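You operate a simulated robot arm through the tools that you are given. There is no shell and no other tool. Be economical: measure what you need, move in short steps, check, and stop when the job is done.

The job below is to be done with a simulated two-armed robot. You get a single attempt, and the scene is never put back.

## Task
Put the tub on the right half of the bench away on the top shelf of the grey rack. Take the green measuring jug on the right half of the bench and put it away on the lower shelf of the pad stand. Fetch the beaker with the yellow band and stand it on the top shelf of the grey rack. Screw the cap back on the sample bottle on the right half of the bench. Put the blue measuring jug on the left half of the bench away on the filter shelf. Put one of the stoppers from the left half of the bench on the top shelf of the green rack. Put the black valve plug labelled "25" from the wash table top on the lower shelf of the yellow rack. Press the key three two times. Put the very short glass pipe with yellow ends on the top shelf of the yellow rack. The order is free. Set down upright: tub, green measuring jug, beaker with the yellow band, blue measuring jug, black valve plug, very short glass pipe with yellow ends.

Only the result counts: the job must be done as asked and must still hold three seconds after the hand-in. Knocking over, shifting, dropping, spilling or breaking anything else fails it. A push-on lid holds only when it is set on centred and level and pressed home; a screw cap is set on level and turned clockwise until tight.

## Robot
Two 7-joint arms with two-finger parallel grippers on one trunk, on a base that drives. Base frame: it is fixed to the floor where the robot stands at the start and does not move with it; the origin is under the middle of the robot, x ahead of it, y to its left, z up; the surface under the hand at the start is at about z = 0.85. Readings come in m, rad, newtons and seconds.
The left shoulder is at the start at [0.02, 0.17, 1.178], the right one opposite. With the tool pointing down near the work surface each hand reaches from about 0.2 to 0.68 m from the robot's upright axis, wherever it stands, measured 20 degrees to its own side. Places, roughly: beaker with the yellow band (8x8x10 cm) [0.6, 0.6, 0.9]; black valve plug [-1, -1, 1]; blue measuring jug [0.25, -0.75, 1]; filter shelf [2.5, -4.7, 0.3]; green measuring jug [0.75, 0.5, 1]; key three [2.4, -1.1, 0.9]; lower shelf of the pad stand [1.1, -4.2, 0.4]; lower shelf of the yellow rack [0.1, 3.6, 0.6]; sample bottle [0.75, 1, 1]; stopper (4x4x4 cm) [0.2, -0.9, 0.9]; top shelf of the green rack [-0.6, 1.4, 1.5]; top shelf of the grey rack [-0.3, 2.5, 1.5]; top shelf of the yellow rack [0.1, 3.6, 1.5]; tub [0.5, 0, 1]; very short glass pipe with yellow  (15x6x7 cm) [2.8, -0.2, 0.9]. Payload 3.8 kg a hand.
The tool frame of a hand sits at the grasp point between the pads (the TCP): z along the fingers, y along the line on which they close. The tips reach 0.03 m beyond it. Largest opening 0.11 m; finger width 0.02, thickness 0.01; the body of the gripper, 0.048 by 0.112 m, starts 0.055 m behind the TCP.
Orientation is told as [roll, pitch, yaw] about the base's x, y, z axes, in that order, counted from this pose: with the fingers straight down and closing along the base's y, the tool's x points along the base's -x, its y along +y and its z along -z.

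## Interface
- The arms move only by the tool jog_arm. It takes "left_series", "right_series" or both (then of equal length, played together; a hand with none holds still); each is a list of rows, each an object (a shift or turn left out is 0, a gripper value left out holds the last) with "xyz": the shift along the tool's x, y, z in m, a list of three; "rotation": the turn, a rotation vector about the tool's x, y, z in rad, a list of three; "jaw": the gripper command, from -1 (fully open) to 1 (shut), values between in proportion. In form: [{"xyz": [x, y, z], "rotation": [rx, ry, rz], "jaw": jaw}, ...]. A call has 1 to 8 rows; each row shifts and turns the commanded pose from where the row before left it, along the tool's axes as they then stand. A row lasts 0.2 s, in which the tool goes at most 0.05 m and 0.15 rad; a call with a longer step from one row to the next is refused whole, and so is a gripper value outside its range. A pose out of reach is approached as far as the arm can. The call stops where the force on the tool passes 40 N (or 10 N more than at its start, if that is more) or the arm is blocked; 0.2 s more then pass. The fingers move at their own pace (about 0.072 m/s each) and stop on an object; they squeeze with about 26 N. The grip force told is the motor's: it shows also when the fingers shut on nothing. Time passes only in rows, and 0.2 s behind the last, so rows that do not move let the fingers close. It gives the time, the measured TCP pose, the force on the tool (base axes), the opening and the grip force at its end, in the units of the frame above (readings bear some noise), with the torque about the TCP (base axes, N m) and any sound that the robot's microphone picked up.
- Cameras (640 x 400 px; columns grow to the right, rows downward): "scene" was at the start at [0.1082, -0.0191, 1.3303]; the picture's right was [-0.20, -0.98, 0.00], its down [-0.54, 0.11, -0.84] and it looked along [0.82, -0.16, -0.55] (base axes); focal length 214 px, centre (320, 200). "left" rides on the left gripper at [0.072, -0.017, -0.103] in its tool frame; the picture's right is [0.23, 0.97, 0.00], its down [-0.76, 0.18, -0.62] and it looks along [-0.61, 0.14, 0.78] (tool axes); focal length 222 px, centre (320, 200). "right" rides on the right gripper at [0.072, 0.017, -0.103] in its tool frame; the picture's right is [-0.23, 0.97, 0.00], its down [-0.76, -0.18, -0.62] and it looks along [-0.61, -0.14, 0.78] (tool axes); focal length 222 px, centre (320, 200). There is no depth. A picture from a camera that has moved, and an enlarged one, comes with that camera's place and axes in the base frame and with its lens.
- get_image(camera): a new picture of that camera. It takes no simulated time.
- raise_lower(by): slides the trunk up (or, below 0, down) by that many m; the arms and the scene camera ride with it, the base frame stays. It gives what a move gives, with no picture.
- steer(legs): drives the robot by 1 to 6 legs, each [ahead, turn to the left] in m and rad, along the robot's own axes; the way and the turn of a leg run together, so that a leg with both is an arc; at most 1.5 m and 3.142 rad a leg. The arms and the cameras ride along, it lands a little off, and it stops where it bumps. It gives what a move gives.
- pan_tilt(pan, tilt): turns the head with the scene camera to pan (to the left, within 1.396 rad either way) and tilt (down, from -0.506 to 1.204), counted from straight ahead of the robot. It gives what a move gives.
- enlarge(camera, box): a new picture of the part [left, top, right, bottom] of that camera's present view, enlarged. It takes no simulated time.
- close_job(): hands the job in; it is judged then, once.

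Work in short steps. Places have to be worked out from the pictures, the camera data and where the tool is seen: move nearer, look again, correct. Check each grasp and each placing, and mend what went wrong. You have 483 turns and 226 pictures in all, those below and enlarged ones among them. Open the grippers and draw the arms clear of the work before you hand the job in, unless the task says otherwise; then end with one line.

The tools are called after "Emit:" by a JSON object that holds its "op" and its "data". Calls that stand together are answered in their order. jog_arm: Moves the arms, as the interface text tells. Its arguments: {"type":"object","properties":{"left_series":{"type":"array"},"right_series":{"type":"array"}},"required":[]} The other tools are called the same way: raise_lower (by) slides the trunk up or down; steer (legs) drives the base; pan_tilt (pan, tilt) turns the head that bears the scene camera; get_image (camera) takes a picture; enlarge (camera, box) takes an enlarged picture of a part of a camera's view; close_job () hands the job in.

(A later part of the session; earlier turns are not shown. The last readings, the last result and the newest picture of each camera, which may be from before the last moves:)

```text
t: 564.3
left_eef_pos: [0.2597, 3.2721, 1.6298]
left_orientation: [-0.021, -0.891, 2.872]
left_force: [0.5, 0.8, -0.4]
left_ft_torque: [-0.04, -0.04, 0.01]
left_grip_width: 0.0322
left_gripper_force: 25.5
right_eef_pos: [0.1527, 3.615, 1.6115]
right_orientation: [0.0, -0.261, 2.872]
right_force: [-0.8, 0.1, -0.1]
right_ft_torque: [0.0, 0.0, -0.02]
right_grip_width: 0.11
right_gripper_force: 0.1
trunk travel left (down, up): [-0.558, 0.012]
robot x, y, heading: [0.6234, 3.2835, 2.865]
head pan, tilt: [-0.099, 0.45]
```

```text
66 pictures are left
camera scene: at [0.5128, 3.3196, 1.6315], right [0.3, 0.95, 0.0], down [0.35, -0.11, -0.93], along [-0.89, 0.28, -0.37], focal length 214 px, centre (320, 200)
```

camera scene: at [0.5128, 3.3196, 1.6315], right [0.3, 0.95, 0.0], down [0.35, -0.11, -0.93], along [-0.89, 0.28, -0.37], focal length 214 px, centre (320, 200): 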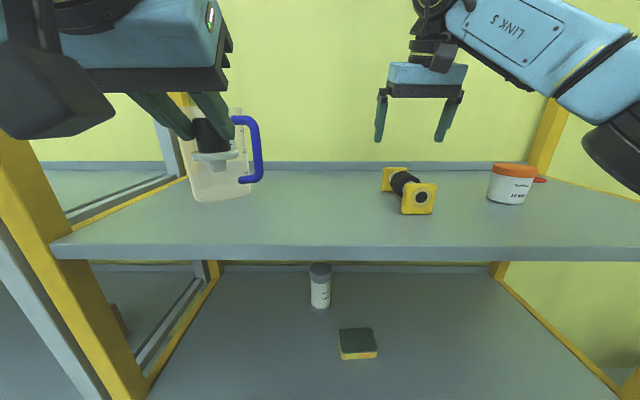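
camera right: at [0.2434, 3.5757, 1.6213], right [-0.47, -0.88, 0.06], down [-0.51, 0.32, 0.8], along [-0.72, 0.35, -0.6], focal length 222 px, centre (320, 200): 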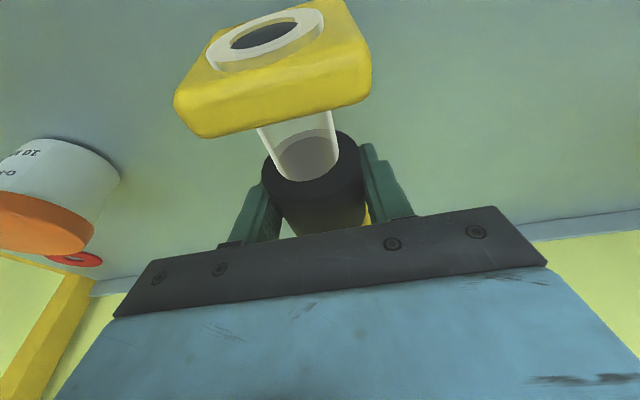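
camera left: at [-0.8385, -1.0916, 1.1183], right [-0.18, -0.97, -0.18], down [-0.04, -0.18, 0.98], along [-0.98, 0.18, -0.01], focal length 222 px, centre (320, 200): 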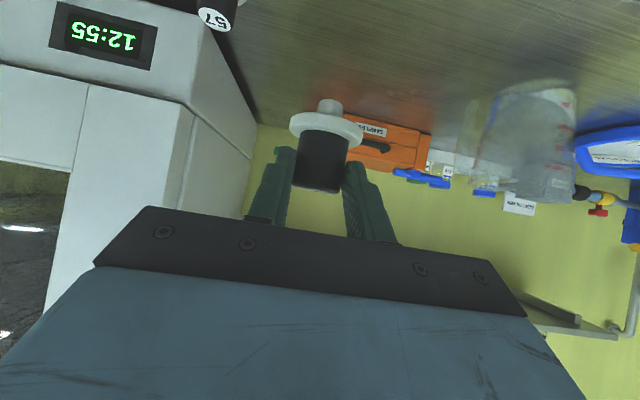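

The pipe stands on its flanges on the top shelf. I'll back out, then lower the trunk for the plug and tuck the right hand back.

Emit:
{"op": "steer", "data": {"legs": [[-0.65, 0]]}}

Emit:
{"op": "raise_lower", "data": {"by": -0.4}}

Emit:
{"op": "raise_lower", "data": {"by": -0.15}}

Emit:
{"op": "jog_arm", "data": {"right_series": [{"xyz": [0.0386, 0, -0.0103]}, {"xyz": [0.0386, 0, -0.0103]}, {"xyz": [0.0386, 0, -0.0103]}, {"xyz": [0.0386, 0, -0.0103]}, {"xyz": [0.0386, 0, -0.0103]}, {"xyz": [-0.01, 0, -0.0386]}, {"xyz": [-0.01, 0, -0.0386]}, {"xyz": [-0.01, 0, -0.0386]}], "left_series": [{"xyz": [-0.0248, 0, 0.0314]}, {"xyz": [-0.0248, 0, 0.0314]}, {"xyz": [-0.0248, 0, 0.0314]}, {"xyz": [0.0314, 0, 0.0248]}, {"xyz": [0.0314, 0, 0.0248]}, {"xyz": [0.0314, 0, 0.0248]}, {"xyz": [0.0314, 0, 0.0248]}, {"xyz": [0.0314, 0, 0.0248]}]}}

Emit:
{"op": "pan_tilt", "data": {"pan": 0, "tilt": 0.5}}

Emit:
{"op": "get_image", "data": {"camera": "scene"}}

```text
t: 567.9
left_eef_pos: [0.8907, 3.0946, 1.6309]
left_orientation: [-0.019, -0.893, 2.878]
left_force: [-0.2, -0.1, -1.2]
left_ft_torque: [0.01, -0.01, -0.01]
left_grip_width: 0.0323
left_gripper_force: 25.8
right_eef_pos: [0.7783, 3.4367, 1.6107]
right_orientation: [-0.001, -0.263, 2.88]
right_force: [-0.1, -0.3, -0.2]
right_ft_torque: [0.02, -0.01, 0.02]
right_grip_width: 0.11
right_gripper_force: 0.0
trunk travel left (down, up): [-0.558, 0.012]
robot x, y, heading: [1.2478, 3.111, 2.879]
head pan, tilt: [-0.099, 0.45]
```

```text
t: 571.7
left_eef_pos: [0.8896, 3.0951, 1.2316]
left_orientation: [-0.019, -0.889, 2.879]
left_force: [-0.1, -1.1, -0.3]
left_ft_torque: [0.02, 0.02, 0.01]
left_grip_width: 0.0324
left_gripper_force: 26.1
right_eef_pos: [0.7789, 3.4378, 1.2122]
right_orientation: [0.0, -0.261, 2.879]
right_force: [-0.3, 0.7, -0.3]
right_ft_torque: [0.0, 0.01, 0.02]
right_grip_width: 0.1099
right_gripper_force: 0.0
trunk travel left (down, up): [-0.158, 0.412]
robot x, y, heading: [1.256, 3.1139, 2.879]
head pan, tilt: [-0.099, 0.45]
```

```text
t: 573.5
left_eef_pos: [0.8895, 3.0946, 1.0806]
left_orientation: [-0.02, -0.889, 2.88]
left_force: [0.4, -0.8, -0.1]
left_ft_torque: [0.0, 0.02, 0.0]
left_grip_width: 0.0324
left_gripper_force: 26.0
right_eef_pos: [0.7789, 3.4367, 1.0619]
right_orientation: [-0.001, -0.261, 2.879]
right_force: [0.0, -0.1, 0.8]
right_ft_torque: [0.03, 0.01, 0.0]
right_grip_width: 0.11
right_gripper_force: 0.0
trunk travel left (down, up): [-0.008, 0.562]
robot x, y, heading: [1.2503, 3.1112, 2.875]
head pan, tilt: [-0.099, 0.45]
```

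```text
t: 575.3
left_eef_pos: [0.7773, 3.1282, 0.879]
left_orientation: [-0.023, -0.893, 2.879]
left_force: [-0.5, 0.0, -0.6]
left_ft_torque: [-0.03, 0.0, -0.01]
left_grip_width: 0.0321
left_gripper_force: 26.4
right_eef_pos: [0.9738, 3.3854, 1.1828]
right_orientation: [0.001, -0.262, 2.878]
right_force: [0.2, 0.8, 0.0]
right_ft_torque: [0.0, -0.03, -0.01]
right_grip_width: 0.11
right_gripper_force: 0.1
trunk travel left (down, up): [-0.008, 0.562]
robot x, y, heading: [1.2494, 3.1151, 2.878]
head pan, tilt: [-0.099, 0.45]
```

```text
t: 575.9
left_eef_pos: [0.7769, 3.1287, 0.8809]
left_orientation: [-0.021, -0.893, 2.88]
left_force: [0.1, 0.7, -0.1]
left_ft_torque: [-0.03, 0.0, 0.0]
left_grip_width: 0.0321
left_gripper_force: 25.5
right_eef_pos: [0.9731, 3.3859, 1.183]
right_orientation: [0.0, -0.263, 2.876]
right_force: [-0.1, 0.3, -0.3]
right_ft_torque: [-0.01, 0.02, 0.0]
right_grip_width: 0.1103
right_gripper_force: 0.1
trunk travel left (down, up): [-0.008, 0.562]
robot x, y, heading: [1.2478, 3.1173, 2.875]
head pan, tilt: [0.0, 0.499]
```

```text
65 pictures are left
camera scene: at [1.1433, 3.141, 1.0705], right [0.26, 0.96, 0.0], down [0.46, -0.13, -0.88], along [-0.85, 0.23, -0.48], focal length 214 px, centre (320, 200)
```

scene: 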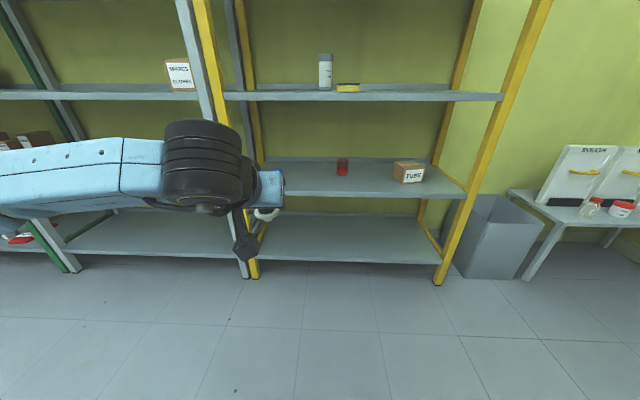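

The third shelf is the lower shelf at z about 0.57. There's a free spot left of the red pot. I'll lower and extend the left hand outside the rack.

Emit:
{"op": "jog_arm", "data": {"left_series": [{"xyz": [-0.0314, -0.02, 0.039]}, {"xyz": [-0.0314, -0.02, 0.039]}, {"xyz": [-0.0314, -0.02, 0.039]}, {"xyz": [0.0312, 0, 0.0251]}, {"xyz": [0.0312, 0, 0.0251]}, {"xyz": [0.0312, 0, 0.0251]}, {"xyz": [0.0312, 0, 0.0251]}, {"xyz": [0.0312, 0, 0.0251]}]}}

Emit:
{"op": "steer", "data": {"legs": [[0.35, 0]]}}

Emit:
{"op": "get_image", "data": {"camera": "scene"}}

Emit:
{"op": "get_image", "data": {"camera": "left"}}

```text
refused: row 1 steps farther than a row can; nothing moved
```

```text
t: 578.3
left_eef_pos: [0.4247, 3.2184, 0.8805]
left_orientation: [-0.019, -0.892, 2.888]
left_force: [0.2, 0.0, -1.7]
left_ft_torque: [0.02, -0.02, -0.02]
left_grip_width: 0.0326
left_gripper_force: 26.0
right_eef_pos: [0.6172, 3.4772, 1.1832]
right_orientation: [-0.001, -0.262, 2.89]
right_force: [0.7, 0.6, -0.4]
right_ft_torque: [0.02, -0.03, -0.03]
right_grip_width: 0.1102
right_gripper_force: 0.1
trunk travel left (down, up): [-0.008, 0.562]
robot x, y, heading: [0.8998, 3.206, 2.885]
head pan, tilt: [0.0, 0.499]
```

```text
64 pictures are left
camera scene: at [0.7914, 3.2338, 1.0705], right [0.25, 0.97, 0.0], down [0.46, -0.12, -0.88], along [-0.85, 0.22, -0.48], focal length 214 px, centre (320, 200)
```

scene: 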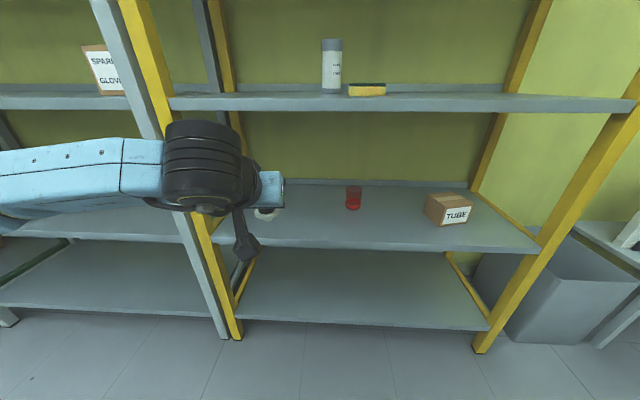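

```text
63 pictures are left
camera left: at [0.5513, 3.2006, 0.8886], right [-0.12, -0.97, -0.19], down [-0.04, -0.18, 0.98], along [-0.99, 0.13, -0.02], focal length 222 px, centre (320, 200)
```

left: 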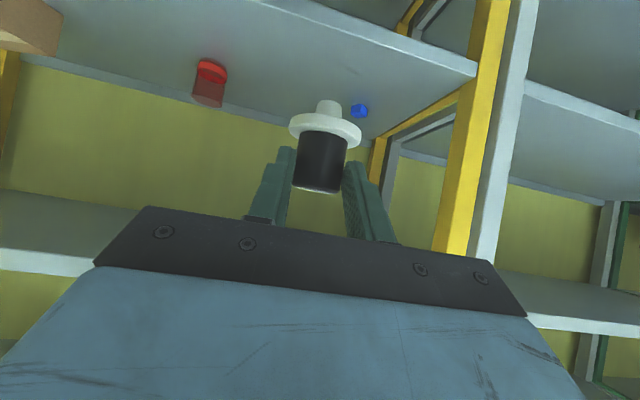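

The jog was refused for step size, but the base moved and the hand is still outside the rack. I'll redo the lowering with smaller steps.

Emit:
{"op": "jog_arm", "data": {"left_series": [{"xyz": [0, -0.03, 0]}, {"xyz": [0, -0.03, 0]}, {"xyz": [0.0312, 0, 0.0251]}, {"xyz": [0.0312, 0, 0.0251]}, {"xyz": [0.0312, 0, 0.0251]}, {"xyz": [0.0312, 0, 0.0251]}, {"xyz": [0.0312, 0, 0.0251]}, {}]}}

Emit:
{"op": "get_image", "data": {"camera": "left"}}

```text
t: 580.1
left_eef_pos: [0.4453, 3.2754, 0.6871]
left_orientation: [-0.019, -0.892, 2.889]
left_force: [0.8, -0.4, 0.0]
left_ft_torque: [-0.02, -0.02, 0.0]
left_grip_width: 0.0322
left_gripper_force: 25.9
right_eef_pos: [0.6188, 3.4757, 1.1816]
right_orientation: [0.0, -0.263, 2.888]
right_force: [0.1, 0.0, -0.4]
right_ft_torque: [0.01, 0.02, 0.0]
right_grip_width: 0.1098
right_gripper_force: 0.1
trunk travel left (down, up): [-0.008, 0.562]
robot x, y, heading: [0.9035, 3.2077, 2.891]
head pan, tilt: [0.0, 0.499]
```

```text
62 pictures are left
camera left: at [0.571, 3.2587, 0.6944], right [-0.12, -0.97, -0.19], down [-0.04, -0.19, 0.98], along [-0.99, 0.13, -0.02], focal length 222 px, centre (320, 200)
```

left: 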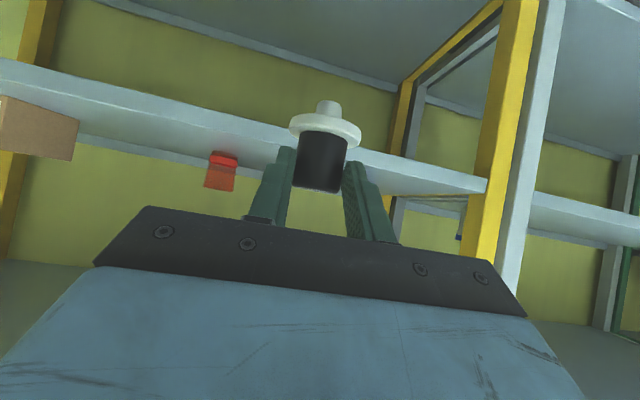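

The shelf surface is at about 0.58 and the plug bottom at 0.63. Driving in 0.35 m.

Emit:
{"op": "steer", "data": {"legs": [[0.35, 0]]}}

Emit:
{"op": "get_image", "data": {"camera": "left"}}

Emit:
{"op": "get_image", "data": {"camera": "scene"}}

```text
t: 582.3
left_eef_pos: [0.1302, 3.3554, 0.6832]
left_orientation: [-0.008, -0.883, 2.898]
left_force: [-0.1, -0.4, -0.6]
left_ft_torque: [0.0, 0.03, -0.02]
left_grip_width: 0.0321
left_gripper_force: 26.5
right_eef_pos: [0.3061, 3.5602, 1.1855]
right_orientation: [0.004, -0.272, 2.895]
right_force: [-0.1, 0.1, -0.4]
right_ft_torque: [-0.01, 0.0, 0.0]
right_grip_width: 0.1098
right_gripper_force: 0.0
trunk travel left (down, up): [-0.008, 0.562]
robot x, y, heading: [0.5842, 3.2909, 2.897]
head pan, tilt: [0.0, 0.499]
stopped in leg 1: the robot was blocked; the commanded pose is now the measured one
```

```text
61 pictures are left
camera left: at [0.2567, 3.3392, 0.6924], right [-0.1, -0.98, -0.18], down [-0.05, -0.18, 0.98], along [-0.99, 0.11, -0.03], focal length 222 px, centre (320, 200)
```

left: 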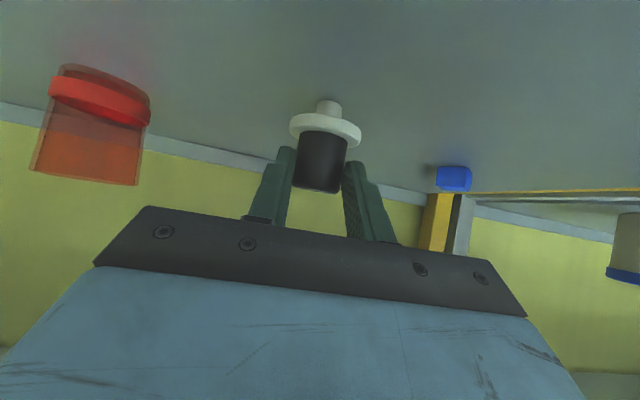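

```text
60 pictures are left
camera scene: at [0.4798, 3.3192, 1.0718], right [0.24, 0.97, 0.0], down [0.46, -0.12, -0.88], along [-0.86, 0.21, -0.47], focal length 214 px, centre (320, 200)
```

scene: 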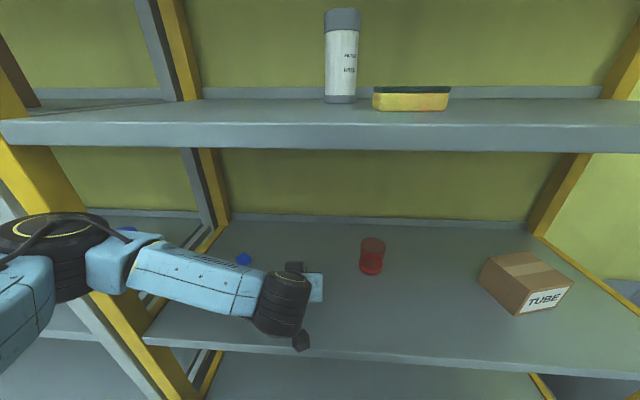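

The base lightly touched the rack, but nothing was disturbed. The plug is already about 10 cm inside the edge. I'll back off 2 cm and lower it.

Emit:
{"op": "steer", "data": {"legs": [[-0.02, 0]]}}

Emit:
{"op": "jog_arm", "data": {"left_series": [{"xyz": [0.0234, 0, 0.019]}, {"xyz": [0.0078, 0, 0.0063]}, {}]}}

Emit:
{"op": "jog_arm", "data": {"left_series": [{"xyz": [0.0039, 0, 0.0031]}, {"xyz": [0.0031, 0, 0.0025]}, {}]}}

```text
t: 583.1
left_eef_pos: [0.1457, 3.3492, 0.6786]
left_orientation: [-0.017, -0.874, 2.896]
left_force: [3.6, 0.2, 13.8]
left_ft_torque: [0.1, 0.17, -0.01]
left_grip_width: 0.0322
left_gripper_force: 25.9
right_eef_pos: [0.3148, 3.5542, 1.1841]
right_orientation: [0.002, -0.264, 2.893]
right_force: [0.1, -0.9, 0.1]
right_ft_torque: [0.01, 0.03, 0.0]
right_grip_width: 0.1102
right_gripper_force: 0.1
trunk travel left (down, up): [-0.008, 0.562]
robot x, y, heading: [0.5988, 3.2875, 2.896]
head pan, tilt: [0.0, 0.499]
```

```text
t: 583.5
left_eef_pos: [0.1414, 3.352, 0.669]
left_orientation: [-0.031, -0.904, 2.911]
left_force: [0.4, 0.2, 7.5]
left_ft_torque: [0.01, 0.13, 0.02]
left_grip_width: 0.0325
left_gripper_force: 25.2
right_eef_pos: [0.3133, 3.5535, 1.1832]
right_orientation: [0.0, -0.262, 2.894]
right_force: [-0.3, 0.0, -0.7]
right_ft_torque: [-0.01, -0.01, -0.01]
right_grip_width: 0.1102
right_gripper_force: 0.0
trunk travel left (down, up): [-0.008, 0.562]
robot x, y, heading: [0.5973, 3.2864, 2.897]
head pan, tilt: [0.0, 0.499]
stopped in row 1 (left hand): the force on the tool passed its limit at 60 N (the readings are from after the stop); the commanded pose is now the measured one
```

```text
t: 584.0
left_eef_pos: [0.1384, 3.354, 0.6699]
left_orientation: [-0.04, -0.921, 2.919]
left_force: [-0.9, 0.8, 8.3]
left_ft_torque: [0.16, 0.24, -0.02]
left_grip_width: 0.0324
left_gripper_force: 26.1
right_eef_pos: [0.3137, 3.5538, 1.1828]
right_orientation: [0.003, -0.265, 2.896]
right_force: [0.0, -0.8, 0.1]
right_ft_torque: [0.01, -0.04, 0.0]
right_grip_width: 0.11
right_gripper_force: 0.0
trunk travel left (down, up): [-0.008, 0.562]
robot x, y, heading: [0.5977, 3.2867, 2.896]
head pan, tilt: [0.0, 0.499]
stopped in row 2 (left hand): the force on the tool passed its limit at 45 N (the readings are from after the stop); the commanded pose is now the measured one
```

Force balance shows the plug itself is on the shelf, directly below the grip, so this shelf is at about z 0.615. I'll lift 4 mm, remove the small tilt picked up, and set it down lightly.

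Emit:
{"op": "jog_arm", "data": {"left_series": [{"xyz": [-0.0064, 0, -0.0048]}, {"rotation": [0.019, 0.012, -0.025]}, {}]}}

Emit:
{"op": "get_image", "data": {"camera": "left"}}

```text
t: 584.8
left_eef_pos: [0.1386, 3.3529, 0.6757]
left_orientation: [-0.088, -0.901, 2.956]
left_force: [0.3, -0.6, 0.5]
left_ft_torque: [-0.01, 0.0, -0.01]
left_grip_width: 0.0324
left_gripper_force: 26.2
right_eef_pos: [0.314, 3.5543, 1.1829]
right_orientation: [0.001, -0.262, 2.897]
right_force: [0.2, 0.8, -0.5]
right_ft_torque: [-0.01, -0.01, 0.02]
right_grip_width: 0.11
right_gripper_force: 0.1
trunk travel left (down, up): [-0.008, 0.562]
robot x, y, heading: [0.5989, 3.2887, 2.892]
head pan, tilt: [0.0, 0.499]
```

```text
59 pictures are left
camera left: at [0.2649, 3.3374, 0.6833], right [-0.11, -0.97, -0.23], down [-0.04, -0.23, 0.97], along [-0.99, 0.11, -0.02], focal length 222 px, centre (320, 200)
```

left: 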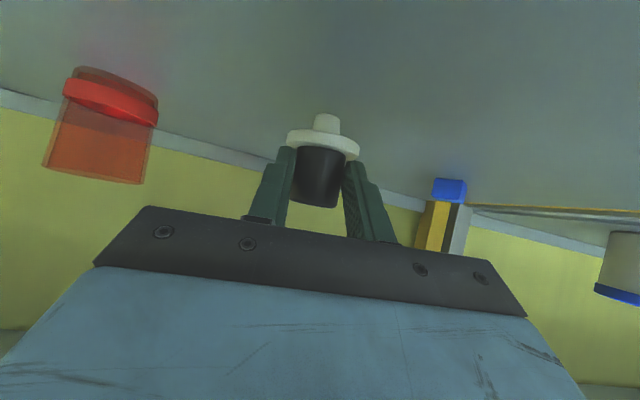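

The roll correction went the wrong way because the roll axis is the tool's own x. I'll correct it.

Emit:
{"op": "jog_arm", "data": {"left_series": [{"rotation": [-0.08, 0, 0]}, {}]}}

Emit:
{"op": "get_image", "data": {"camera": "left"}}

Emit:
{"op": "enlarge", "data": {"camera": "scene", "box": [240, 230, 400, 350]}}

```text
t: 585.4
left_eef_pos: [0.1401, 3.3531, 0.6768]
left_orientation: [-0.005, -0.9, 2.954]
left_force: [0.3, 0.0, -0.2]
left_ft_torque: [0.0, 0.0, -0.03]
left_grip_width: 0.0326
left_gripper_force: 25.9
right_eef_pos: [0.3132, 3.5539, 1.1834]
right_orientation: [0.001, -0.263, 2.896]
right_force: [-0.3, -0.1, -0.3]
right_ft_torque: [0.0, 0.02, -0.02]
right_grip_width: 0.11
right_gripper_force: 0.1
trunk travel left (down, up): [-0.008, 0.562]
robot x, y, heading: [0.5923, 3.2876, 2.902]
head pan, tilt: [0.0, 0.499]
```

```text
58 pictures are left
camera left: at [0.2661, 3.3454, 0.6829], right [-0.05, -0.98, -0.18], down [-0.02, -0.18, 0.98], along [-1.0, 0.05, -0.01], focal length 222 px, centre (320, 200)
```

left: 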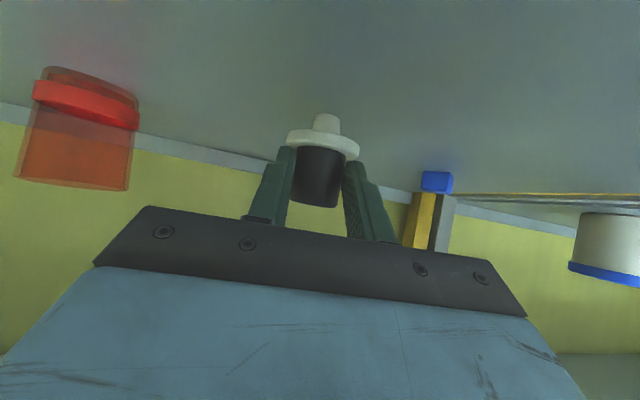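

```text
3.33 times, centred on (320, 290) of scene
camera zoom: at [0.4888, 3.3123, 1.0705], right [0.24, 0.97, 0.0], down [0.46, -0.12, -0.88], along [-0.85, 0.21, -0.48], focal length 715 px, centre (320, -100)
```

zoom: 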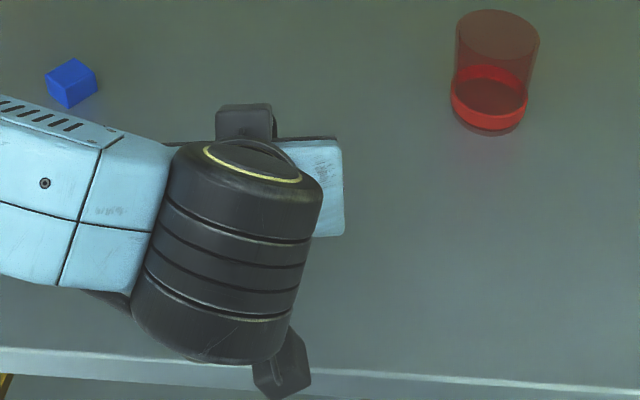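

Now level again. The plug slid about 8 mm up in the grip but is still upright. Lowering gently to contact.

Emit:
{"op": "jog_arm", "data": {"left_series": [{"xyz": [0.0055, 0, 0.0043]}, {}]}}

Emit:
{"op": "jog_arm", "data": {"left_series": [{"xyz": [0.0031, 0, 0.0025]}, {}]}}

```text
t: 586.0
left_eef_pos: [0.1399, 3.3537, 0.6712]
left_orientation: [-0.009, -0.906, 2.957]
left_force: [0.4, -2.0, 8.8]
left_ft_torque: [-0.02, 0.19, 0.04]
left_grip_width: 0.0324
left_gripper_force: 26.1
right_eef_pos: [0.316, 3.5541, 1.1836]
right_orientation: [0.002, -0.265, 2.895]
right_force: [-0.4, -0.6, -0.2]
right_ft_torque: [-0.02, 0.02, 0.0]
right_grip_width: 0.1103
right_gripper_force: 0.1
trunk travel left (down, up): [-0.008, 0.562]
robot x, y, heading: [0.5968, 3.2859, 2.902]
head pan, tilt: [0.0, 0.499]
```

```text
t: 586.6
left_eef_pos: [0.1373, 3.3539, 0.6705]
left_orientation: [-0.017, -0.917, 2.963]
left_force: [-1.5, 1.7, 7.8]
left_ft_torque: [0.07, 0.27, -0.03]
left_grip_width: 0.0324
left_gripper_force: 25.4
right_eef_pos: [0.3135, 3.5533, 1.1821]
right_orientation: [0.003, -0.262, 2.894]
right_force: [-0.3, 1.3, 0.4]
right_ft_torque: [-0.03, 0.01, 0.0]
right_grip_width: 0.1102
right_gripper_force: 0.1
trunk travel left (down, up): [-0.008, 0.562]
robot x, y, heading: [0.5999, 3.2854, 2.895]
head pan, tilt: [0.0, 0.499]
stopped in row 2 (left hand): the force on the tool passed its limit at 41 N (the readings are from after the stop); the commanded pose is now the measured one
```

Solid contact right under the grip, with tilt below 1°. Releasing slowly.

Emit:
{"op": "jog_arm", "data": {"left_series": [{"xyz": [-0.0012, 0, -0.001], "rotation": [0, 0.012, 0]}, {"jaw": 0.35}, {"jaw": 0.2}, {"jaw": -0.1}, {"jaw": -0.5}, {}]}}

Emit:
{"op": "get_image", "data": {"camera": "left"}}

```text
t: 588.0
left_eef_pos: [0.1374, 3.3546, 0.6695]
left_orientation: [-0.015, -0.899, 2.961]
left_force: [0.1, -0.8, -0.5]
left_ft_torque: [0.01, -0.02, -0.01]
left_grip_width: 0.0827
left_gripper_force: 0.0
right_eef_pos: [0.3141, 3.5541, 1.1833]
right_orientation: [0.002, -0.262, 2.896]
right_force: [0.2, 0.5, 0.0]
right_ft_torque: [-0.01, 0.0, 0.0]
right_grip_width: 0.11
right_gripper_force: 0.0
trunk travel left (down, up): [-0.008, 0.562]
robot x, y, heading: [0.5963, 3.2911, 2.897]
head pan, tilt: [0.0, 0.499]
```

```text
56 pictures are left
camera left: at [0.2642, 3.3468, 0.6765], right [-0.05, -0.98, -0.19], down [-0.02, -0.18, 0.98], along [-1.0, 0.05, -0.01], focal length 222 px, centre (320, 200)
```

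left: 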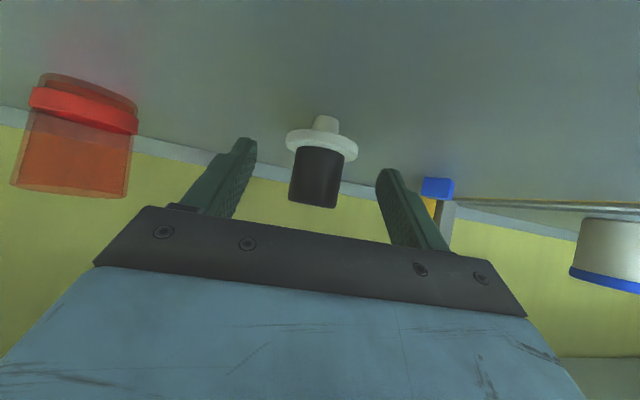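

The plug stands upright on the lower shelf. Backing out straight.

Emit:
{"op": "steer", "data": {"legs": [[-0.5, 0]]}}

Emit:
{"op": "enlarge", "data": {"camera": "scene", "box": [200, 100, 480, 275]}}

```text
t: 591.0
left_eef_pos: [0.6275, 3.2345, 0.6684]
left_orientation: [-0.012, -0.9, 2.951]
left_force: [0.0, -0.9, 0.7]
left_ft_torque: [-0.02, -0.01, 0.01]
left_grip_width: 0.0825
left_gripper_force: 0.0
right_eef_pos: [0.8068, 3.4319, 1.1832]
right_orientation: [0.003, -0.265, 2.886]
right_force: [0.6, 0.2, -0.6]
right_ft_torque: [0.0, -0.02, -0.01]
right_grip_width: 0.1101
right_gripper_force: 0.0
trunk travel left (down, up): [-0.008, 0.562]
robot x, y, heading: [1.0881, 3.1608, 2.888]
head pan, tilt: [0.0, 0.499]
```

```text
2.29 times, centred on (340, 188) of scene
camera zoom: at [0.9797, 3.189, 1.0705], right [0.25, 0.97, 0.0], down [0.46, -0.12, -0.88], along [-0.85, 0.22, -0.48], focal length 490 px, centre (274, 229)
```

zoom: 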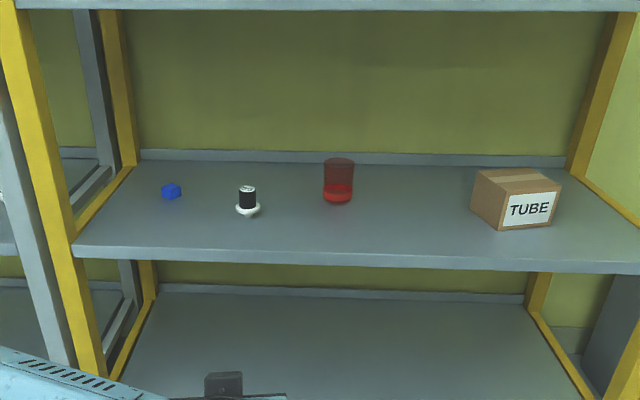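

Plug placed. Now the stopper: I'll raise the trunk and left hand, and drive back down the aisle to the grey stoppers.

Emit:
{"op": "raise_lower", "data": {"by": 0.28}}

Emit:
{"op": "jog_arm", "data": {"left_series": [{"xyz": [-0.0313, 0, -0.0249]}, {"xyz": [-0.0313, 0, -0.0249]}, {"xyz": [-0.0313, 0, -0.0249]}, {"xyz": [-0.0313, 0, -0.0249]}, {"xyz": [-0.0313, 0, -0.0249]}, {"xyz": [-0.0313, 0, -0.0249]}, {"xyz": [-0.0313, 0, -0.0249]}]}}

Emit:
{"op": "steer", "data": {"legs": [[0, 1.432], [1.5, 0], [0.5, 0], [0, 0.085], [1.5, 0]]}}

Emit:
{"op": "get_image", "data": {"camera": "scene"}}

```text
t: 593.8
left_eef_pos: [0.6276, 3.235, 0.95]
left_orientation: [-0.012, -0.899, 2.951]
left_force: [0.1, 0.5, -0.3]
left_ft_torque: [-0.02, 0.0, -0.01]
left_grip_width: 0.0824
left_gripper_force: 0.0
right_eef_pos: [0.8056, 3.4322, 1.4628]
right_orientation: [0.003, -0.263, 2.886]
right_force: [0.2, 0.3, 0.2]
right_ft_torque: [-0.03, -0.02, -0.01]
right_grip_width: 0.1103
right_gripper_force: 0.0
trunk travel left (down, up): [-0.288, 0.282]
robot x, y, heading: [1.0897, 3.1623, 2.89]
head pan, tilt: [0.0, 0.499]
```

```text
t: 595.4
left_eef_pos: [0.6252, 3.232, 1.2287]
left_orientation: [-0.011, -0.899, 2.951]
left_force: [0.2, -0.2, -0.5]
left_ft_torque: [0.02, 0.01, -0.02]
left_grip_width: 0.0827
left_gripper_force: 0.1
right_eef_pos: [0.8063, 3.4319, 1.4628]
right_orientation: [0.002, -0.263, 2.886]
right_force: [-0.7, -0.6, 0.2]
right_ft_torque: [0.01, -0.01, -0.01]
right_grip_width: 0.11
right_gripper_force: 0.1
trunk travel left (down, up): [-0.288, 0.282]
robot x, y, heading: [1.0892, 3.163, 2.89]
head pan, tilt: [0.0, 0.499]
```

```text
t: 616.3
left_eef_pos: [-0.3242, -0.5023, 1.229]
left_orientation: [-0.013, -0.898, -1.86]
left_force: [0.1, 0.9, -0.4]
left_ft_torque: [-0.01, -0.01, -0.01]
left_grip_width: 0.0827
left_gripper_force: 0.0
right_eef_pos: [-0.5044, -0.3016, 1.4629]
right_orientation: [0.002, -0.264, -1.927]
right_force: [-0.4, -0.7, -0.1]
right_ft_torque: [0.01, -0.02, 0.02]
right_grip_width: 0.1101
right_gripper_force: 0.1
trunk travel left (down, up): [-0.288, 0.282]
robot x, y, heading: [-0.2073, -0.0457, -1.918]
head pan, tilt: [0.0, 0.499]
```

```text
54 pictures are left
camera scene: at [-0.2468, -0.1542, 1.3505], right [-0.94, 0.35, 0.0], down [0.17, 0.45, -0.88], along [-0.3, -0.82, -0.48], focal length 214 px, centre (320, 200)
```

scene: 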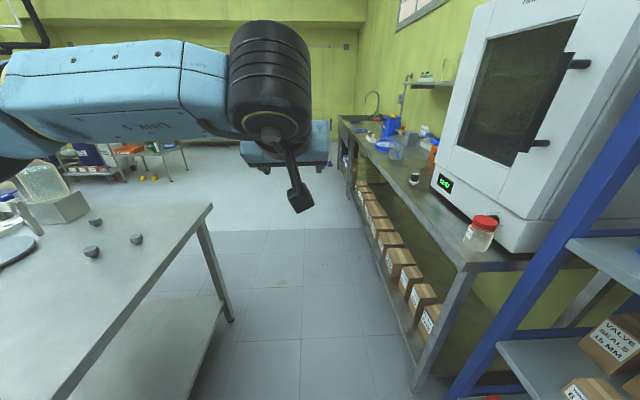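

Stoppers visible at the bench end. Driving to face them.

Emit:
{"op": "steer", "data": {"legs": [[0, 0.19], [0.6, 0], [0, 1.42]]}}

Emit:
{"op": "pan_tilt", "data": {"pan": -0.25, "tilt": 0.7}}

Emit:
{"op": "get_image", "data": {"camera": "scene"}}

```text
t: 624.0
left_eef_pos: [0.1489, -0.7443, 1.2279]
left_orientation: [-0.013, -0.899, -0.25]
left_force: [0.0, 1.0, -0.2]
left_ft_torque: [0.01, 0.01, -0.04]
left_grip_width: 0.0827
left_gripper_force: 0.0
right_eef_pos: [-0.0441, -0.9325, 1.4624]
right_orientation: [0.002, -0.265, -0.315]
right_force: [0.1, -0.4, 0.1]
right_ft_torque: [-0.04, 0.01, 0.0]
right_grip_width: 0.1099
right_gripper_force: 0.0
trunk travel left (down, up): [-0.288, 0.282]
robot x, y, heading: [-0.3131, -0.6463, -0.317]
head pan, tilt: [0.0, 0.499]
```

```text
t: 624.7
left_eef_pos: [0.1496, -0.7438, 1.2283]
left_orientation: [-0.012, -0.9, -0.249]
left_force: [-0.3, 0.0, -0.7]
left_ft_torque: [-0.02, 0.02, -0.01]
left_grip_width: 0.0826
left_gripper_force: 0.1
right_eef_pos: [-0.0445, -0.9314, 1.462]
right_orientation: [0.002, -0.263, -0.317]
right_force: [-0.1, -0.9, -0.7]
right_ft_torque: [0.0, 0.0, 0.01]
right_grip_width: 0.1101
right_gripper_force: 0.1
trunk travel left (down, up): [-0.288, 0.282]
robot x, y, heading: [-0.3091, -0.6472, -0.314]
head pan, tilt: [-0.25, 0.7]
```

```text
53 pictures are left
camera scene: at [-0.2172, -0.7001, 1.3328], right [-0.53, -0.85, 0.0], down [-0.54, 0.34, -0.77], along [0.65, -0.41, -0.64], focal length 214 px, centre (320, 200)
```

scene: 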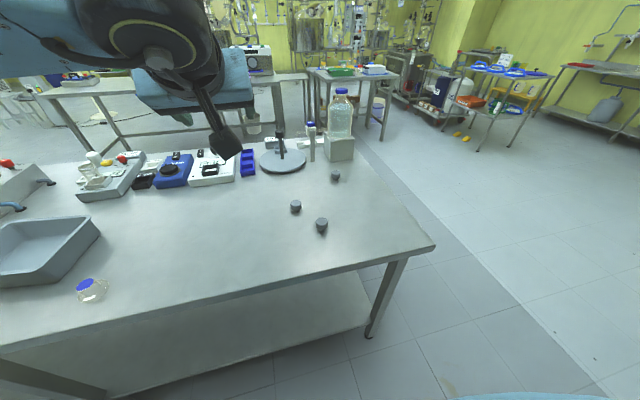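

The nearest stopper is at about [0.147, -0.933]. I'll lower the right hand above it.

Emit:
{"op": "jog_arm", "data": {"right_series": [{"xyz": [-0.0067, 0.0058, 0.0453]}, {"xyz": [-0.0067, 0.0058, 0.0453]}, {"xyz": [-0.0067, 0.0058, 0.0453]}, {"xyz": [-0.0067, 0.0058, 0.0453]}, {"xyz": [-0.0067, 0.0058, 0.0453]}, {"xyz": [-0.0067, 0.0058, 0.0453]}, {"xyz": [-0.0067, 0.0058, 0.0453]}, {"xyz": [-0.0067, 0.0058, 0.0453]}]}}

Emit:
{"op": "jog_arm", "data": {"right_series": [{"xyz": [-0.0067, 0.0058, 0.0453]}, {"xyz": [-0.0067, 0.0058, 0.0453]}, {}]}}

Emit:
{"op": "get_image", "data": {"camera": "right"}}

```text
t: 626.5
left_eef_pos: [0.1502, -0.7445, 1.2283]
left_orientation: [-0.01, -0.9, -0.248]
left_force: [-0.5, 0.5, -0.3]
left_ft_torque: [-0.02, 0.02, -0.05]
left_grip_width: 0.0826
left_gripper_force: 0.1
right_eef_pos: [0.1098, -0.9334, 1.1247]
right_orientation: [0.002, -0.262, -0.313]
right_force: [-0.1, 0.4, -0.2]
right_ft_torque: [0.01, 0.04, 0.04]
right_grip_width: 0.1098
right_gripper_force: 0.0
trunk travel left (down, up): [-0.288, 0.282]
robot x, y, heading: [-0.3106, -0.6459, -0.316]
head pan, tilt: [-0.25, 0.7]
```

```text
t: 627.3
left_eef_pos: [0.1502, -0.7436, 1.2296]
left_orientation: [-0.013, -0.902, -0.25]
left_force: [-1.5, 0.6, 0.3]
left_ft_torque: [0.0, -0.01, 0.03]
left_grip_width: 0.0826
left_gripper_force: 0.0
right_eef_pos: [0.1478, -0.9368, 1.045]
right_orientation: [0.001, -0.263, -0.316]
right_force: [-0.5, -0.3, -0.2]
right_ft_torque: [0.01, 0.01, 0.0]
right_grip_width: 0.11
right_gripper_force: 0.2
trunk travel left (down, up): [-0.288, 0.282]
robot x, y, heading: [-0.3054, -0.6486, -0.306]
head pan, tilt: [-0.25, 0.7]
```

```text
52 pictures are left
camera right: at [0.0614, -0.89, 1.1252], right [0.51, 0.86, 0.06], down [0.49, -0.35, 0.8], along [0.71, -0.38, -0.6], focal length 222 px, centre (320, 200)
```

right: 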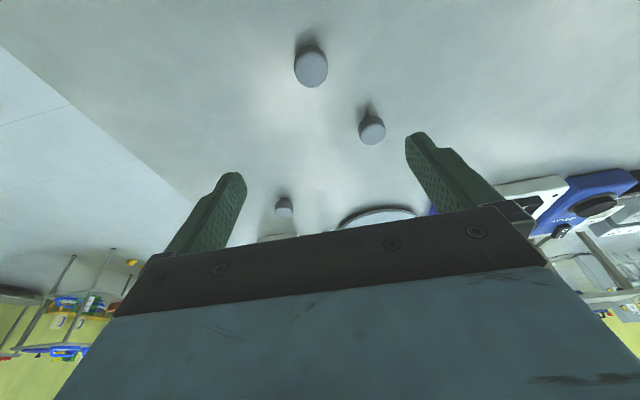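

The stopper is right below at about [0.152, -0.936]. Descending and closing.

Emit:
{"op": "jog_arm", "data": {"right_series": [{"xyz": [0.0095, 0, 0.0386]}, {"xyz": [0.0095, 0, 0.0386]}, {"xyz": [0.0095, 0, 0.0386]}, {"xyz": [0.009, 0, 0.0375]}, {}]}}

Emit:
{"op": "get_image", "data": {"camera": "right"}}

```text
t: 628.5
left_eef_pos: [0.1483, -0.7429, 1.2298]
left_orientation: [-0.013, -0.902, -0.249]
left_force: [-0.4, -0.7, -0.4]
left_ft_torque: [0.01, -0.01, -0.02]
left_grip_width: 0.0825
left_gripper_force: 0.1
right_eef_pos: [0.1532, -0.9348, 0.8849]
right_orientation: [0.002, -0.264, -0.317]
right_force: [0.1, 0.2, -0.4]
right_ft_torque: [-0.01, -0.04, -0.03]
right_grip_width: 0.1099
right_gripper_force: 0.1
trunk travel left (down, up): [-0.288, 0.282]
robot x, y, heading: [-0.3079, -0.6484, -0.313]
head pan, tilt: [-0.25, 0.7]
```

```text
51 pictures are left
camera right: at [0.0663, -0.8892, 0.965], right [0.51, 0.86, 0.06], down [0.49, -0.35, 0.8], along [0.71, -0.38, -0.6], focal length 222 px, centre (320, 200)
```

right: 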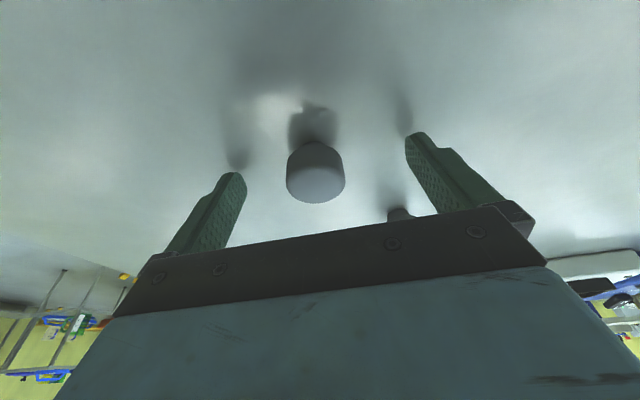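

Emit:
{"op": "jog_arm", "data": {"right_series": [{"jaw": 1}, {}, {}, {}, {}, {}]}}

Emit:
{"op": "jog_arm", "data": {"right_series": [{"xyz": [-0.0078, 0, -0.029]}, {"xyz": [-0.0104, 0, -0.0386]}, {"xyz": [-0.0104, 0, -0.0386]}, {"xyz": [-0.0104, 0, -0.0386]}, {}]}}

Emit:
{"op": "get_image", "data": {"camera": "right"}}

```text
t: 629.9
left_eef_pos: [0.1493, -0.7439, 1.2296]
left_orientation: [-0.013, -0.898, -0.25]
left_force: [-1.0, 1.0, 1.1]
left_ft_torque: [0.0, -0.01, -0.01]
left_grip_width: 0.0826
left_gripper_force: 0.0
right_eef_pos: [0.1527, -0.9337, 0.8847]
right_orientation: [0.002, -0.263, -0.317]
right_force: [-0.2, 1.2, 0.5]
right_ft_torque: [0.0, 0.03, 0.0]
right_grip_width: 0.0337
right_gripper_force: 25.9
trunk travel left (down, up): [-0.288, 0.282]
robot x, y, heading: [-0.3109, -0.6473, -0.312]
head pan, tilt: [-0.25, 0.7]
```

```text
t: 631.1
left_eef_pos: [0.1493, -0.7447, 1.2294]
left_orientation: [-0.012, -0.899, -0.25]
left_force: [-0.3, 0.0, -0.1]
left_ft_torque: [-0.05, -0.03, 0.06]
left_grip_width: 0.0827
left_gripper_force: 0.2
right_eef_pos: [0.1527, -0.9356, 1.0363]
right_orientation: [0.003, -0.263, -0.317]
right_force: [0.3, 0.3, -0.6]
right_ft_torque: [0.01, 0.0, 0.0]
right_grip_width: 0.0338
right_gripper_force: 26.2
trunk travel left (down, up): [-0.288, 0.282]
robot x, y, heading: [-0.3104, -0.6469, -0.312]
head pan, tilt: [-0.25, 0.7]
```

```text
50 pictures are left
camera right: at [0.0654, -0.8903, 1.1174], right [0.51, 0.86, 0.06], down [0.49, -0.35, 0.8], along [0.71, -0.38, -0.6], focal length 222 px, centre (320, 200)
```

right: 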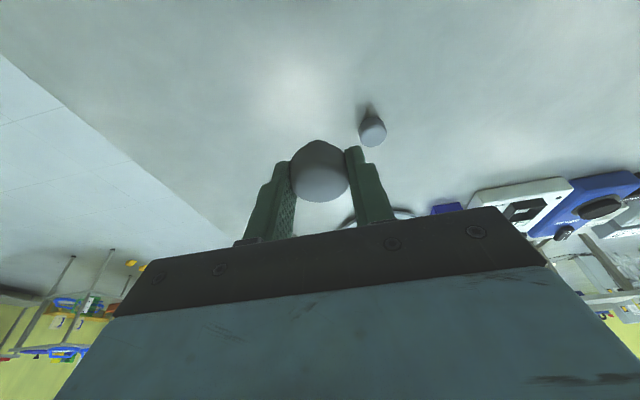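

Stopper held at 0.034. I'll retract, turn and drive to the green rack.

Emit:
{"op": "jog_arm", "data": {"right_series": [{"xyz": [-0.0104, 0, -0.0386]}, {"xyz": [-0.0104, 0, -0.0386]}, {"xyz": [-0.0104, 0, -0.0386]}, {"xyz": [-0.0104, 0, -0.0386]}, {"xyz": [0.0386, 0, -0.0104]}, {"xyz": [0.0386, 0, -0.0104]}, {"xyz": [0.0386, 0, -0.0104]}]}}

Emit:
{"op": "steer", "data": {"legs": [[-0.08, 0], [0, 1.58], [1.5, 0], [0.36, 0], [0, 1.57]]}}

Emit:
{"op": "raise_lower", "data": {"by": 0.28}}

Emit:
{"op": "pan_tilt", "data": {"pan": 0, "tilt": 0.3}}

Emit:
{"op": "get_image", "data": {"camera": "scene"}}

```text
t: 632.7
left_eef_pos: [0.1481, -0.7447, 1.2296]
left_orientation: [-0.011, -0.901, -0.251]
left_force: [0.2, -0.2, 0.9]
left_ft_torque: [0.0, 0.0, -0.01]
left_grip_width: 0.0821
left_gripper_force: 0.1
right_eef_pos: [0.0355, -0.896, 1.1942]
right_orientation: [0.001, -0.264, -0.318]
right_force: [0.1, 0.0, -0.2]
right_ft_torque: [0.0, 0.01, -0.03]
right_grip_width: 0.034
right_gripper_force: 25.9
trunk travel left (down, up): [-0.288, 0.282]
robot x, y, heading: [-0.3053, -0.6483, -0.311]
head pan, tilt: [-0.25, 0.7]
```

```text
t: 650.2
left_eef_pos: [-0.1812, 1.2753, 1.2287]
left_orientation: [-0.011, -0.898, 2.775]
left_force: [0.2, -0.4, -0.8]
left_ft_torque: [0.02, -0.02, 0.0]
left_grip_width: 0.0824
left_gripper_force: 0.1
right_eef_pos: [-0.0511, 1.4127, 1.1931]
right_orientation: [0.001, -0.265, 2.71]
right_force: [-0.7, 0.1, -0.4]
right_ft_torque: [0.02, 0.0, 0.01]
right_grip_width: 0.0335
right_gripper_force: 26.3
trunk travel left (down, up): [-0.288, 0.282]
robot x, y, heading: [0.2655, 1.1286, 2.716]
head pan, tilt: [-0.25, 0.7]
```

```text
t: 653.0
left_eef_pos: [-0.1804, 1.275, 1.5095]
left_orientation: [-0.011, -0.9, 2.774]
left_force: [-1.5, 0.1, 0.8]
left_ft_torque: [0.02, 0.01, 0.01]
left_grip_width: 0.0826
left_gripper_force: 0.1
right_eef_pos: [-0.0504, 1.4133, 1.4742]
right_orientation: [0.0, -0.264, 2.709]
right_force: [0.4, 0.0, -0.6]
right_ft_torque: [0.0, -0.02, -0.01]
right_grip_width: 0.0338
right_gripper_force: 26.1
trunk travel left (down, up): [-0.568, 0.002]
robot x, y, heading: [0.2628, 1.1245, 2.714]
head pan, tilt: [-0.25, 0.7]
```

```text
t: 653.9
left_eef_pos: [-0.1808, 1.2732, 1.5096]
left_orientation: [-0.013, -0.9, 2.777]
left_force: [0.6, -0.2, -0.1]
left_ft_torque: [0.03, -0.01, -0.01]
left_grip_width: 0.0828
left_gripper_force: 0.1
right_eef_pos: [-0.0514, 1.4127, 1.4752]
right_orientation: [0.002, -0.263, 2.708]
right_force: [-0.1, 0.4, 0.2]
right_ft_torque: [0.05, 0.04, 0.01]
right_grip_width: 0.0337
right_gripper_force: 25.5
trunk travel left (down, up): [-0.568, 0.002]
robot x, y, heading: [0.2665, 1.1273, 2.711]
head pan, tilt: [0.0, 0.3]
```

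```text
49 pictures are left
camera scene: at [0.1597, 1.1705, 1.6488], right [0.42, 0.91, 0.0], down [0.27, -0.12, -0.95], along [-0.87, 0.4, -0.3], focal length 214 px, centre (320, 200)
```

scene: 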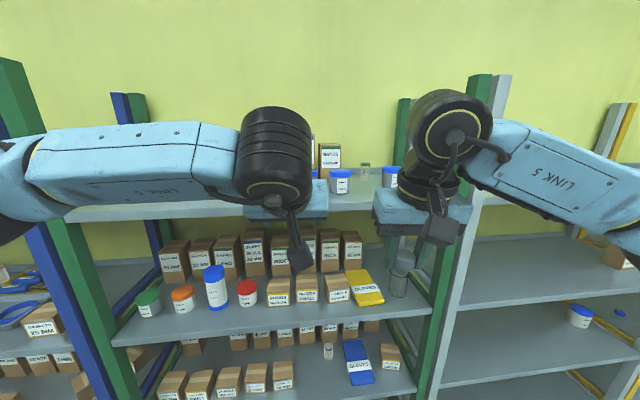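

My hands hide the shelf. I'll raise both hands and square up, then look.

Emit:
{"op": "jog_arm", "data": {"right_series": [{"xyz": [-0.0104, 0, -0.0386]}, {"xyz": [-0.0104, 0, -0.0386]}, {"xyz": [-0.0104, 0, -0.0386]}, {"xyz": [-0.0104, 0, -0.0386]}, {"xyz": [-0.0104, 0, -0.0386]}], "left_series": [{"xyz": [-0.0313, 0.03, -0.0249]}, {"xyz": [-0.0313, 0.03, -0.0249]}, {"xyz": [-0.0313, 0.03, -0.0249]}, {"xyz": [-0.0313, 0.03, -0.0249]}, {"xyz": [-0.0313, 0, -0.0249]}]}}

Emit:
{"op": "steer", "data": {"legs": [[0, 0.12]]}}

Emit:
{"op": "get_image", "data": {"camera": "scene"}}

```text
t: 655.1
left_eef_pos: [-0.2207, 1.1605, 1.7106]
left_orientation: [-0.01, -0.9, 2.769]
left_force: [0.4, 0.2, 0.6]
left_ft_torque: [-0.01, 0.01, 0.0]
left_grip_width: 0.0825
left_gripper_force: 0.0
right_eef_pos: [-0.0498, 1.4159, 1.6742]
right_orientation: [0.004, -0.264, 2.709]
right_force: [0.0, 0.5, -0.8]
right_ft_torque: [-0.05, 0.02, 0.0]
right_grip_width: 0.0335
right_gripper_force: 25.8
trunk travel left (down, up): [-0.568, 0.002]
robot x, y, heading: [0.265, 1.1266, 2.711]
head pan, tilt: [0.0, 0.3]
```

```text
t: 656.0
left_eef_pos: [-0.2236, 1.1013, 1.7093]
left_orientation: [-0.012, -0.899, 2.891]
left_force: [-0.1, -0.6, 0.3]
left_ft_torque: [0.01, -0.01, 0.0]
left_grip_width: 0.0825
left_gripper_force: 0.1
right_eef_pos: [-0.0845, 1.3762, 1.6734]
right_orientation: [0.002, -0.261, 2.827]
right_force: [-0.5, 0.1, -0.4]
right_ft_torque: [0.01, -0.02, 0.01]
right_grip_width: 0.0333
right_gripper_force: 26.2
trunk travel left (down, up): [-0.568, 0.002]
robot x, y, heading: [0.2643, 1.1254, 2.829]
head pan, tilt: [0.0, 0.3]
```

```text
48 pictures are left
camera scene: at [0.1549, 1.158, 1.6489], right [0.31, 0.95, 0.0], down [0.28, -0.09, -0.96], along [-0.91, 0.29, -0.3], focal length 214 px, centre (320, 200)
```

scene: 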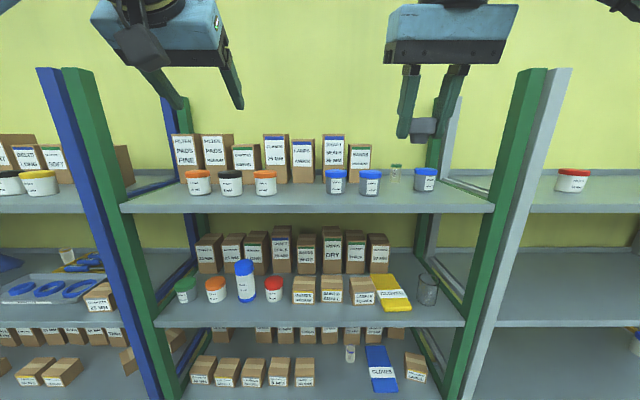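

There's a gap in the top shelf's front row around column 300, about 0.16 m wide. I'll shift the right hand left to line up with it and drive in.

Emit:
{"op": "jog_arm", "data": {"right_series": [{"xyz": [0, 0.04, 0]}, {"xyz": [0, 0.04, 0]}, {"xyz": [0, 0.04, 0]}, {"xyz": [0, 0.04, 0]}, {"xyz": [0, 0.035, 0]}, {}], "left_series": [{"xyz": [0, 0.04, 0]}, {"xyz": [0, 0.04, 0]}, {"xyz": [0, 0.04, 0]}, {}, {}, {}]}}

Emit:
{"op": "steer", "data": {"legs": [[0.25, 0]]}}

Emit:
{"op": "pan_tilt", "data": {"pan": 0, "tilt": 0.5}}

Emit:
{"op": "get_image", "data": {"camera": "scene"}}

```text
t: 657.4
left_eef_pos: [-0.2541, 0.9848, 1.709]
left_orientation: [-0.011, -0.898, 2.892]
left_force: [0.8, 0.2, 0.8]
left_ft_torque: [0.0, 0.0, 0.0]
left_grip_width: 0.0827
left_gripper_force: 0.0
right_eef_pos: [-0.1468, 1.1923, 1.6762]
right_orientation: [0.004, -0.263, 2.827]
right_force: [-0.1, -0.9, 0.4]
right_ft_torque: [-0.02, 0.01, 0.0]
right_grip_width: 0.0339
right_gripper_force: 26.1
trunk travel left (down, up): [-0.568, 0.002]
robot x, y, heading: [0.2626, 1.1239, 2.83]
head pan, tilt: [0.0, 0.3]
```

```text
t: 659.2
left_eef_pos: [-0.4905, 1.057, 1.708]
left_orientation: [-0.012, -0.9, 2.897]
left_force: [-0.5, -0.1, -0.3]
left_ft_torque: [-0.04, 0.02, -0.03]
left_grip_width: 0.0825
left_gripper_force: 0.0
right_eef_pos: [-0.3822, 1.2658, 1.6773]
right_orientation: [0.002, -0.267, 2.831]
right_force: [0.2, -0.2, 0.8]
right_ft_torque: [-0.01, 0.0, -0.02]
right_grip_width: 0.0339
right_gripper_force: 26.8
trunk travel left (down, up): [-0.568, 0.002]
robot x, y, heading: [0.0298, 1.2, 2.837]
head pan, tilt: [0.0, 0.3]
```

```text
t: 660.0
left_eef_pos: [-0.4925, 1.0578, 1.7077]
left_orientation: [-0.013, -0.9, 2.896]
left_force: [-0.7, 0.4, 0.1]
left_ft_torque: [0.03, 0.0, -0.01]
left_grip_width: 0.0827
left_gripper_force: 0.0
right_eef_pos: [-0.3836, 1.2668, 1.6764]
right_orientation: [0.002, -0.263, 2.831]
right_force: [-0.4, 0.4, -0.4]
right_ft_torque: [0.0, -0.01, -0.02]
right_grip_width: 0.0337
right_gripper_force: 26.4
trunk travel left (down, up): [-0.568, 0.002]
robot x, y, heading: [0.0293, 1.2001, 2.835]
head pan, tilt: [0.0, 0.499]
```

```text
47 pictures are left
camera scene: at [-0.081, 1.2331, 1.6305], right [0.3, 0.95, 0.0], down [0.46, -0.15, -0.88], along [-0.84, 0.27, -0.48], focal length 214 px, centre (320, 200)
```

scene: 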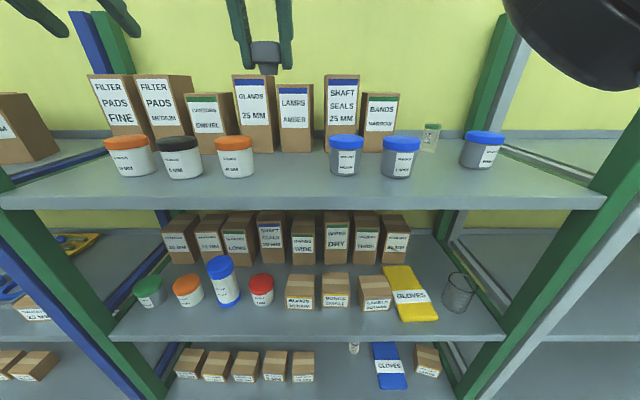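

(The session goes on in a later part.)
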